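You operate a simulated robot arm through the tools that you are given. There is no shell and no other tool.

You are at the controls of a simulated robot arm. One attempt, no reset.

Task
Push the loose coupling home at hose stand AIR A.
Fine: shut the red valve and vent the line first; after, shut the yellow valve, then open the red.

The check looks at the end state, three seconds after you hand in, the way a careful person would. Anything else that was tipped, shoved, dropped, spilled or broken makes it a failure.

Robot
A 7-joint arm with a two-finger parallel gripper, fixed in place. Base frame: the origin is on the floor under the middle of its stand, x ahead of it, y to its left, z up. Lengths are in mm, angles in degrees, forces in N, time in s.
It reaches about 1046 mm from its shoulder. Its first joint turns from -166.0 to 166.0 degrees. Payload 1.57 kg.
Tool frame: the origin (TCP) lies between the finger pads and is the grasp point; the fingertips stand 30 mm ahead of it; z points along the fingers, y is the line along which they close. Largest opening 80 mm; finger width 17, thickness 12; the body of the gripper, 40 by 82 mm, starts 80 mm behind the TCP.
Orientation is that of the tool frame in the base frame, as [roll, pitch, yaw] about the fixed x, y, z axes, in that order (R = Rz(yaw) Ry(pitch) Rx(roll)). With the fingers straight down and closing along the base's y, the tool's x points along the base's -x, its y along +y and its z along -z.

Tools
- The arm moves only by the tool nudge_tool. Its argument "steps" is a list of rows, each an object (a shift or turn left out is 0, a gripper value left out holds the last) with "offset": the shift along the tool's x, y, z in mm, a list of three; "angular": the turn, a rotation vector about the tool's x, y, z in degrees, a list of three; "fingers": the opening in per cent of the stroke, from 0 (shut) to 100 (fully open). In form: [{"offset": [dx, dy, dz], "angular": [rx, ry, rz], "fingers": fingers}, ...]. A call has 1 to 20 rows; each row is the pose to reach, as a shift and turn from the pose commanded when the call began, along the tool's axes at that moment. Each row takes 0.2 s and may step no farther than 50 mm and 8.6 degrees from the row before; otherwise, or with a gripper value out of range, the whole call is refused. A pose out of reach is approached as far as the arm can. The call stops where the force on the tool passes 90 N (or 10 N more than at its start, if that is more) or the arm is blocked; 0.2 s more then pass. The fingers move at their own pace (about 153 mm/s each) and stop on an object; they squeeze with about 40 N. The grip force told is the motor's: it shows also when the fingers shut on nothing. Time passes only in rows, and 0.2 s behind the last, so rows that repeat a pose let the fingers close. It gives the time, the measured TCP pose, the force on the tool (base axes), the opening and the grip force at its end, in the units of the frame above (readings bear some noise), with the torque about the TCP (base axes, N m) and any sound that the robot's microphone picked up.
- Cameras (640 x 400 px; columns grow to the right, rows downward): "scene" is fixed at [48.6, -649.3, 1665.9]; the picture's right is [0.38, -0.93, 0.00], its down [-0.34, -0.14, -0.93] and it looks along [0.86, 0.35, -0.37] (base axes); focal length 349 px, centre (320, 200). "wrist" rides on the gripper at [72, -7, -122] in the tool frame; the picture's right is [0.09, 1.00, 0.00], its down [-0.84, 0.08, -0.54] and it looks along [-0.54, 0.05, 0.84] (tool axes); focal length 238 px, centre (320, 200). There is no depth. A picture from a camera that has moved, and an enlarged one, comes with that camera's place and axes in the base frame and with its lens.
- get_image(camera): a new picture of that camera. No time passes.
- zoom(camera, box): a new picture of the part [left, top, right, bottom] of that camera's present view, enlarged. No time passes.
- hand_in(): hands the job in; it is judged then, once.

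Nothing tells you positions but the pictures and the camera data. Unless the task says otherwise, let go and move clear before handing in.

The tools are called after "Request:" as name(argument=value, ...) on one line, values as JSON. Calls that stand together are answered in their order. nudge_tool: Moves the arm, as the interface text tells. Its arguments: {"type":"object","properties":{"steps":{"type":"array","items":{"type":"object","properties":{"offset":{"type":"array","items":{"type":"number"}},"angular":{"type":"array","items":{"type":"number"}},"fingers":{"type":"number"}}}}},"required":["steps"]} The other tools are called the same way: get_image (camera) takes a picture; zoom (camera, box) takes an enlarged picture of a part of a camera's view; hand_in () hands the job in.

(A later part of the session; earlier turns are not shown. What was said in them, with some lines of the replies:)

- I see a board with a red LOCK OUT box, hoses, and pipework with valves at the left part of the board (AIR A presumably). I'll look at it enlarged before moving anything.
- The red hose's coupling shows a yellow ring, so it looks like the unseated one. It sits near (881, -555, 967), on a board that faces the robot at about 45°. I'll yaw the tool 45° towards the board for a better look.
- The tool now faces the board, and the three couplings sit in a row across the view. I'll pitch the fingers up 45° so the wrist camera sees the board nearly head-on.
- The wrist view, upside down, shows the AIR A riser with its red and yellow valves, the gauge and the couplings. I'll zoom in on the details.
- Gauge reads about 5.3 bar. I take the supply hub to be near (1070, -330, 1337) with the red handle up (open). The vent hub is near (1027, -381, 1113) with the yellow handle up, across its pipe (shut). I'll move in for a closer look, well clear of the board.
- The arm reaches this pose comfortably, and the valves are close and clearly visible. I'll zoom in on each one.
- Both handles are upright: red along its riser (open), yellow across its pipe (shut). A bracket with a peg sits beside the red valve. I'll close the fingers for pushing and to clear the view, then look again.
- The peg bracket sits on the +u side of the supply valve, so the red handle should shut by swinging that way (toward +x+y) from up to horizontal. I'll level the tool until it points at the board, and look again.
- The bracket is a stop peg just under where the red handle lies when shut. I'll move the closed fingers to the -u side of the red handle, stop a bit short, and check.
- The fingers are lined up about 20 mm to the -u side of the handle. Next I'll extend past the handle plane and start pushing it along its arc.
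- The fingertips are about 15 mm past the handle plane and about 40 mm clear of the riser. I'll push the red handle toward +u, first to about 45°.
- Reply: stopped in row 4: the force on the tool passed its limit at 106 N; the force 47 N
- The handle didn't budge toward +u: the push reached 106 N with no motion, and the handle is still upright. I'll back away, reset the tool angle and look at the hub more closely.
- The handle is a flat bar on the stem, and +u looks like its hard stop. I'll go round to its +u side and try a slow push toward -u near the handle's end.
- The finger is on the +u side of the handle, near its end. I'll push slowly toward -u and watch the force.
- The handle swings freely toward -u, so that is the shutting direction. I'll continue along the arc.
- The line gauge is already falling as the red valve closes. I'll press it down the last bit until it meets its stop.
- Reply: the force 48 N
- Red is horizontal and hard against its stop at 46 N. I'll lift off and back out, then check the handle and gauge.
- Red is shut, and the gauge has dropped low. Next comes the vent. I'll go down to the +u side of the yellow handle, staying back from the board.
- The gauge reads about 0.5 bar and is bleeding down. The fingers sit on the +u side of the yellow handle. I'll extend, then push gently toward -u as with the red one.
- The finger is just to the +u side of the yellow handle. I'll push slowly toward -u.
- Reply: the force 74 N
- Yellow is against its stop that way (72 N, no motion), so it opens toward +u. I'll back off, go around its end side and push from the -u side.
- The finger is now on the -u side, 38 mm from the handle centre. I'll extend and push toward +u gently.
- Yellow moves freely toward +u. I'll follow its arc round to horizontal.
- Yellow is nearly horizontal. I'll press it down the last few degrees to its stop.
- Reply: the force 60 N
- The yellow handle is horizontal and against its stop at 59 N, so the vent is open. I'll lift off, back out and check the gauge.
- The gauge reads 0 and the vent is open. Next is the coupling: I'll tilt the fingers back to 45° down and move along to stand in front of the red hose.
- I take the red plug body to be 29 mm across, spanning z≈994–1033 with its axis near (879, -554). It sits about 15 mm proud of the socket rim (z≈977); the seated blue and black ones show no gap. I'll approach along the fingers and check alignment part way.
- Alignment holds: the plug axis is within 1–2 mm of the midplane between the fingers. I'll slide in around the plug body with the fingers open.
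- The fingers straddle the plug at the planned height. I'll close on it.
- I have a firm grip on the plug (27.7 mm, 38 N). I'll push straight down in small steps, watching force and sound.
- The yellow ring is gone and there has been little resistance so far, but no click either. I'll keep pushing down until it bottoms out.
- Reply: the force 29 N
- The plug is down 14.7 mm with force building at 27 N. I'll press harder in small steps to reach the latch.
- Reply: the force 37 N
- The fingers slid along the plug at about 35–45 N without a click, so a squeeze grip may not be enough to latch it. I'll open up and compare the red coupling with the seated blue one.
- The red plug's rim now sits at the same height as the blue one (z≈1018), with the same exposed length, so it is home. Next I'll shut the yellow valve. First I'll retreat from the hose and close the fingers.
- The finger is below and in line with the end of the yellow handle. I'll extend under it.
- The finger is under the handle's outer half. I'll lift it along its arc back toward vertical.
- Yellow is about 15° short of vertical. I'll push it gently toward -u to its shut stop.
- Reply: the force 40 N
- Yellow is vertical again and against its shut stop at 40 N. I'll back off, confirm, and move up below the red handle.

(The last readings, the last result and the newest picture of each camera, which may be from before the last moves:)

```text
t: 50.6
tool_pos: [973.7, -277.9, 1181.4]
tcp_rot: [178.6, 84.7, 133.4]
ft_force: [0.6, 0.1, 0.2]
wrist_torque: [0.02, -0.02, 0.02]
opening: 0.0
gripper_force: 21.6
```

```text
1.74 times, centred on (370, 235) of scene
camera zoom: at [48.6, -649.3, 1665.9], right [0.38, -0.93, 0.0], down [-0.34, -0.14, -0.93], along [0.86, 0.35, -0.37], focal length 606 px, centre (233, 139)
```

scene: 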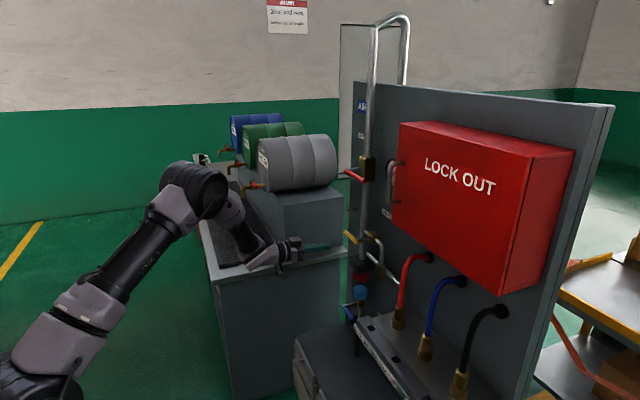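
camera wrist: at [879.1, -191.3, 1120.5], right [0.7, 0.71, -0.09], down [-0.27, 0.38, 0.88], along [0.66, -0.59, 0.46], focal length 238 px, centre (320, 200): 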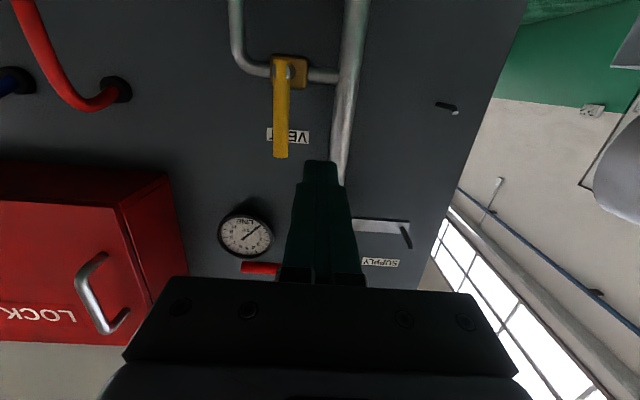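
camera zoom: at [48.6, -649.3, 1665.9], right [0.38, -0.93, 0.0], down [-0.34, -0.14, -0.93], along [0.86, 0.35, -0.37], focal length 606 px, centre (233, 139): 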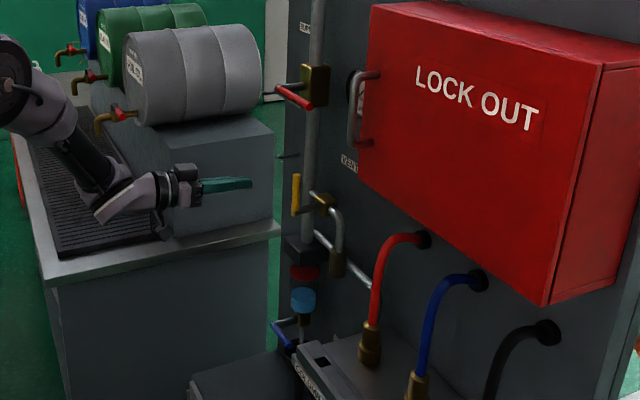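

Yellow is upright (shut) and red is still horizontal. I'll rise to just below the red handle, staying back from the board.

Request:
nudge_tool(steps=[{"offset": [-40, -15, -2]}, {"offset": [-80, -31, -4]}, {"offset": [-121, -46, -6]}, {"offset": [-121, -46, -6]}])

Request:
get_image(camera="wrist")

```text
t: 51.6
tool_pos: [940.7, -317.2, 1303.6]
tcp_rot: [178.8, 84.7, 133.7]
ft_force: [-0.3, 0.0, -0.3]
wrist_torque: [-0.01, -0.01, -0.02]
opening: 0.1
gripper_force: 21.7
```

```text
taken
camera wrist: at [845.9, -231.2, 1243.3], right [0.7, 0.71, -0.09], down [-0.27, 0.38, 0.88], along [0.66, -0.59, 0.46], focal length 238 px, centre (320, 200)
```

wrist: 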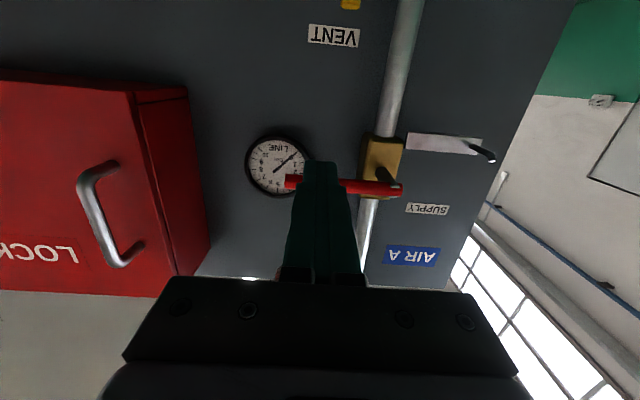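

The finger is below the red handle's outer half. I'll extend under it, stopping short of the riser as before.

Request:
nudge_tool(steps=[{"offset": [0, 3, 43]}, {"offset": [0, 5, 85]}, {"offset": [0, 5, 85]}])

Request:
get_image(camera="wrist")

Request:
zoom(camera="scene", box=[280, 110, 400, 210])

```text
t: 52.4
tool_pos: [1006.4, -373.0, 1297.1]
tcp_rot: [178.4, 84.6, 133.4]
ft_force: [0.4, -1.0, 0.5]
wrist_torque: [0.0, -0.01, -0.04]
opening: 0.0
gripper_force: 21.6
```

```text
taken
camera wrist: at [911.7, -286.5, 1235.7], right [0.7, 0.71, -0.09], down [-0.27, 0.38, 0.88], along [0.66, -0.59, 0.46], focal length 238 px, centre (320, 200)
```

wrist: 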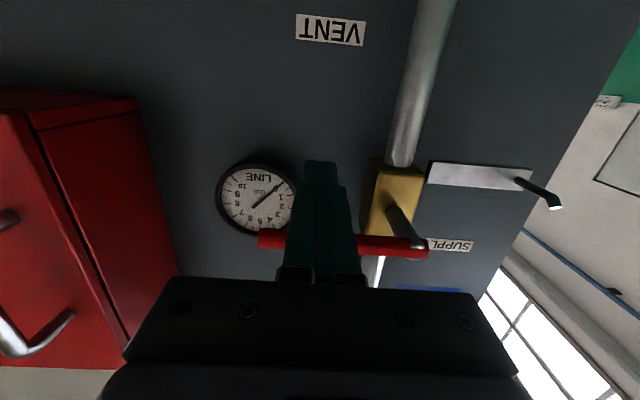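

```text
4.00 times, centred on (340, 160) of scene
camera zoom: at [48.6, -649.3, 1665.9], right [0.38, -0.93, 0.0], down [-0.34, -0.14, -0.93], along [0.86, 0.35, -0.37], focal length 1395 px, centre (240, 360)
```

zoom: 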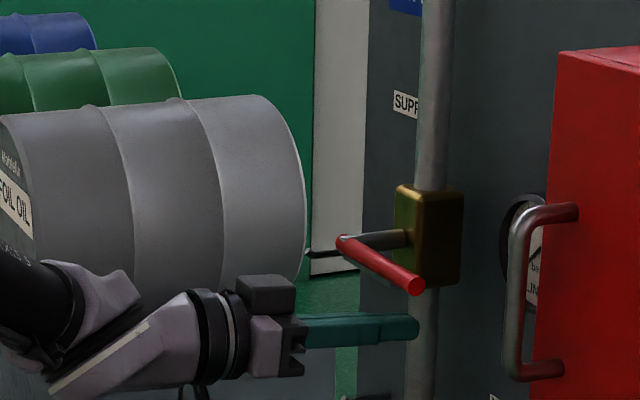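

The finger is directly beneath the red handle and the gauge still reads 0. I'll raise the red handle along its arc toward vertical (open).

Request:
nudge_tool(steps=[{"offset": [-10, 0, -0.9]}, {"offset": [-19, -1, -1.8]}, {"offset": [-29, -3, -2.7]}, {"offset": [-39, -4, -3.6]}, {"offset": [-49, -3, -4.5]}, {"offset": [-59, -1, -5.4]}, {"offset": [-68, 2, -6.3]}, {"offset": [-78, 6, -7.2]}, {"offset": [-86, 12, -7.9]}, {"offset": [-94, 19, -8.6]}, {"offset": [-100, 27, -9.2]}, {"offset": [-106, 35, -9.7]}, {"offset": [-106, 35, -9.7]}])

Request:
get_image(camera="wrist")

Request:
zoom(camera="scene", box=[280, 110, 400, 210])

```text
t: 55.2
tool_pos: [1029.2, -347.6, 1402.8]
tcp_rot: [178.5, 84.6, 133.5]
ft_force: [-0.4, 0.5, 0.0]
wrist_torque: [-0.01, 0.0, -0.01]
opening: 0.0
gripper_force: 21.6
```

```text
taken
camera wrist: at [934.6, -261.3, 1342.2], right [0.7, 0.71, -0.09], down [-0.27, 0.38, 0.88], along [0.66, -0.59, 0.46], focal length 238 px, centre (320, 200)
```

wrist: 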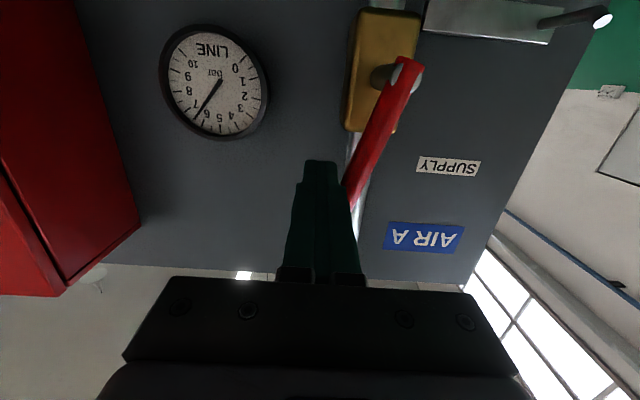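

```text
4.00 times, centred on (340, 160) of scene
camera zoom: at [48.6, -649.3, 1665.9], right [0.38, -0.93, 0.0], down [-0.34, -0.14, -0.93], along [0.86, 0.35, -0.37], focal length 1395 px, centre (240, 360)
```

zoom: 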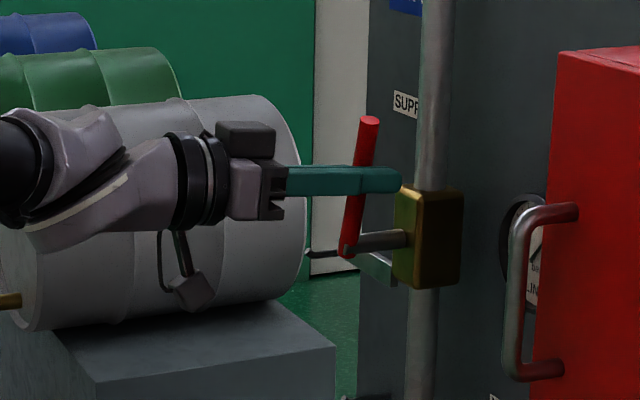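

Pressure is holding at about 6.3 bar. I'll nudge the red handle the last 15° to its open stop.

Request:
nudge_tool(steps=[{"offset": [-3, 6, 0]}, {"offset": [-5, 11, 0]}, {"offset": [-7, 15, 0]}, {"offset": [-8, 19, 0]}, {"offset": [-8, 22, 0]}, {"offset": [-8, 25, 0]}, {"offset": [-8, 28, 0]}, {"offset": [-8, 28, 0]}])

Request:
get_image(camera="wrist")

Request:
zoom(camera="scene", box=[280, 110, 400, 210])

```text
t: 57.0
tool_pos: [1045.9, -333.4, 1410.4]
tcp_rot: [176.8, 84.6, 131.5]
ft_force: [-57.8, -11.5, -11.8]
wrist_torque: [-0.06, 0.3, -0.09]
opening: 0.0
gripper_force: 21.3
```

```text
taken
camera wrist: at [951.5, -246.7, 1349.3], right [0.7, 0.7, -0.09], down [-0.27, 0.38, 0.88], along [0.66, -0.6, 0.46], focal length 238 px, centre (320, 200)
```

wrist: 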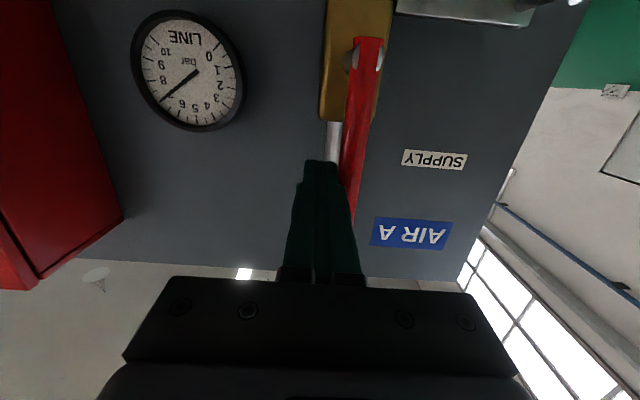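

```text
4.00 times, centred on (340, 160) of scene
camera zoom: at [48.6, -649.3, 1665.9], right [0.38, -0.93, 0.0], down [-0.34, -0.14, -0.93], along [0.86, 0.35, -0.37], focal length 1395 px, centre (240, 360)
```

zoom: 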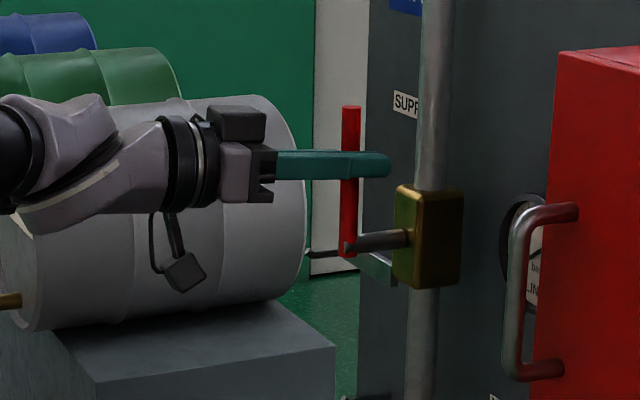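

Red is vertical against its open stop, and the gauge has risen to about 7 bar. I'll back off and retreat, then inspect everything.

Request:
nudge_tool(steps=[{"offset": [0, -12, 0]}, {"offset": [0, -28, 0]}, {"offset": [0, -30, -45]}, {"offset": [0, -30, -90]}, {"offset": [0, -30, -135]}, {"offset": [0, -30, -180]}, {"offset": [0, -30, -220]}, {"offset": [0, -30, -220]}])

Request:
nudge_tool(steps=[{"angular": [0, 8, 0]}, {"angular": [0, 16, 0]}, {"angular": [0, 24, 0]}, {"angular": [0, 32, 0]}, {"angular": [0, 40, 0]}, {"angular": [0, 40, 0]}])

Request:
get_image(camera="wrist")

Request:
get_image(camera="scene")

```text
t: 58.8
tool_pos: [873.4, -191.9, 1429.7]
tcp_rot: [178.4, 84.7, 133.5]
ft_force: [-0.2, 0.6, 0.1]
wrist_torque: [-0.02, 0.0, 0.02]
opening: 0.1
gripper_force: 21.2
```

```text
t: 60.2
tool_pos: [872.8, -194.1, 1430.6]
tcp_rot: [179.7, 44.5, 134.8]
ft_force: [0.7, -0.6, 0.2]
wrist_torque: [0.0, -0.02, 0.01]
opening: 0.0
gripper_force: 21.2
```

```text
taken
camera wrist: at [771.4, -102.2, 1467.0], right [0.66, 0.75, -0.06], down [0.21, -0.1, 0.97], along [0.72, -0.65, -0.22], focal length 238 px, centre (320, 200)
```

wrist: 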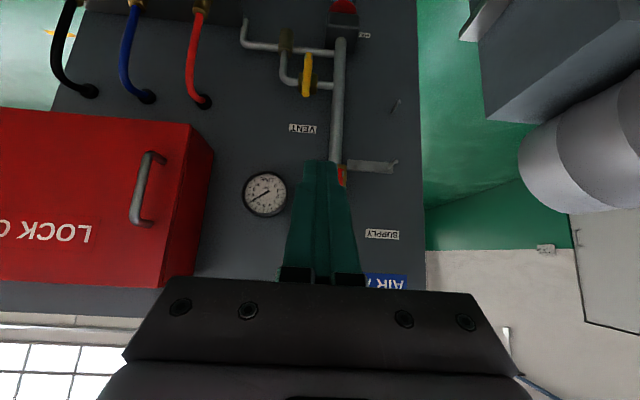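

```text
taken
```

scene: 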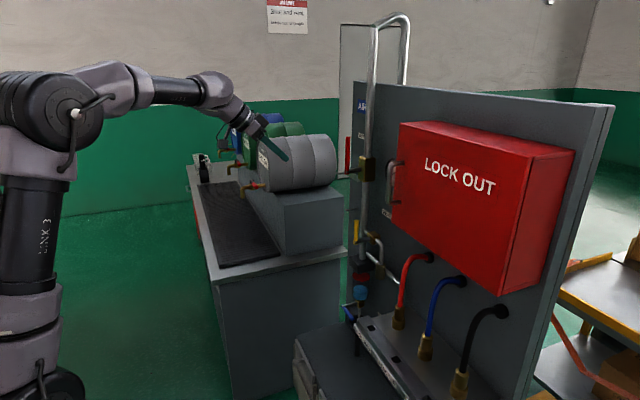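

Request:
zoom(camera="wrist", box=[235, 165, 295, 220])

Request:
zoom(camera="scene", box=[388, 298, 418, 334])

Request:
zoom(camera="scene", box=[320, 120, 420, 340])

Request:
zoom(camera="wrist", box=[160, 0, 400, 130])

```text
7.27 times, centred on (265, 192) of wrist
camera zoom: at [771.4, -102.2, 1467.0], right [0.66, 0.75, -0.06], down [0.21, -0.1, 0.97], along [0.72, -0.65, -0.22], focal length 1734 px, centre (720, 254)
```

zoom: 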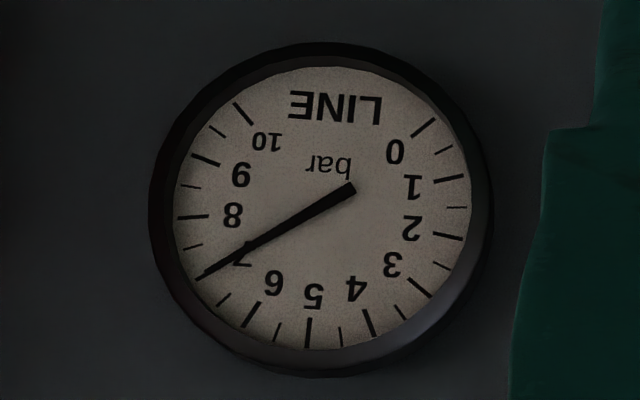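

```text
11.11 times, centred on (403, 316) of scene
camera zoom: at [48.6, -649.3, 1665.9], right [0.38, -0.93, 0.0], down [-0.34, -0.14, -0.93], along [0.86, 0.35, -0.37], focal length 3874 px, centre (-602, -1089)
```

zoom: 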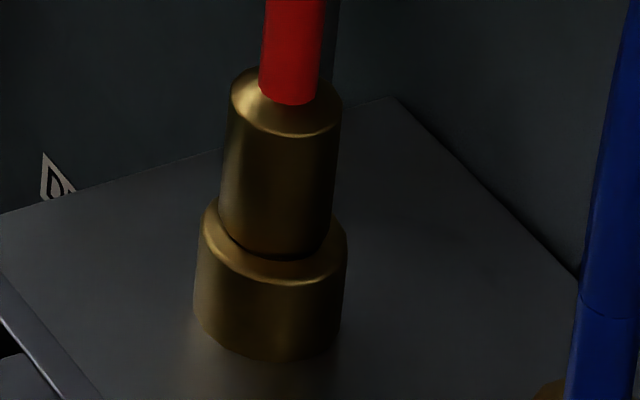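

```text
1.82 times, centred on (370, 230) of scene
camera zoom: at [48.6, -649.3, 1665.9], right [0.38, -0.93, 0.0], down [-0.34, -0.14, -0.93], along [0.86, 0.35, -0.37], focal length 634 px, centre (229, 146)
```

zoom: 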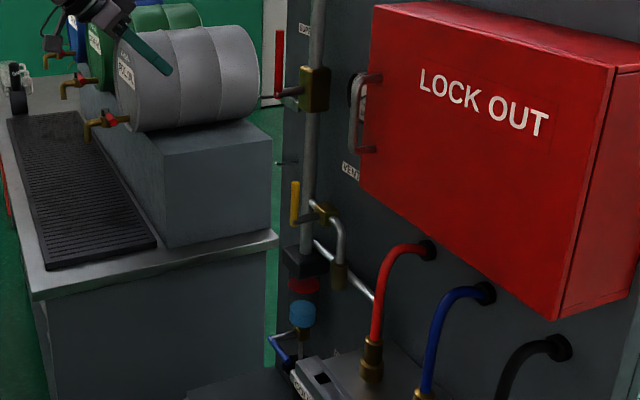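

```text
2.67 times, centred on (280, 65) of wrist
camera zoom: at [771.4, -102.2, 1467.0], right [0.66, 0.75, -0.06], down [0.21, -0.1, 0.97], along [0.72, -0.65, -0.22], focal length 636 px, centre (427, 560)
```

zoom: 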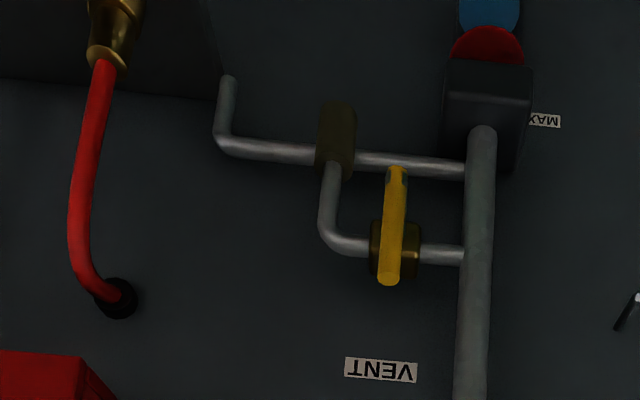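

The line holds steady at 7 bar with red upright (open) and yellow upright (shut). The red coupling is still seated like its neighbours, under pressure. The arm is clear and nothing else was disturbed, so I'm handing in.

Request:
hand_in()

```text
The job is handed in.
```

The loose coupling at AIR A was the red hose (COLUMN), and it is now pushed home. It stayed seated with the line back at a steady 7 bar.

- **Isolate and vent:** I shut the red supply valve and opened the yellow vent. The gauge fell to 0 before I touched the coupling.
- **Coupling:** I pushed the plug down about 14 mm until it stopped. The microphone picked up no click. The plug's top rim now sits level with the seated blue one, with the same length showing.
- **Restore:** I shut the yellow valve against its stop, then opened the red valve against its stop. The gauge read about 5.3 bar at the start, and fell when I shut the red valve even before the vent was open.
- **Wrong-way pushes:** I first pushed each handle against its stop. The red took 106 N, over the 90 N limit, and the yellow took 72 N. Neither moved, and both worked normally afterwards.

The arm is clear of the stand. In the last pictures nothing else looked moved or damaged.
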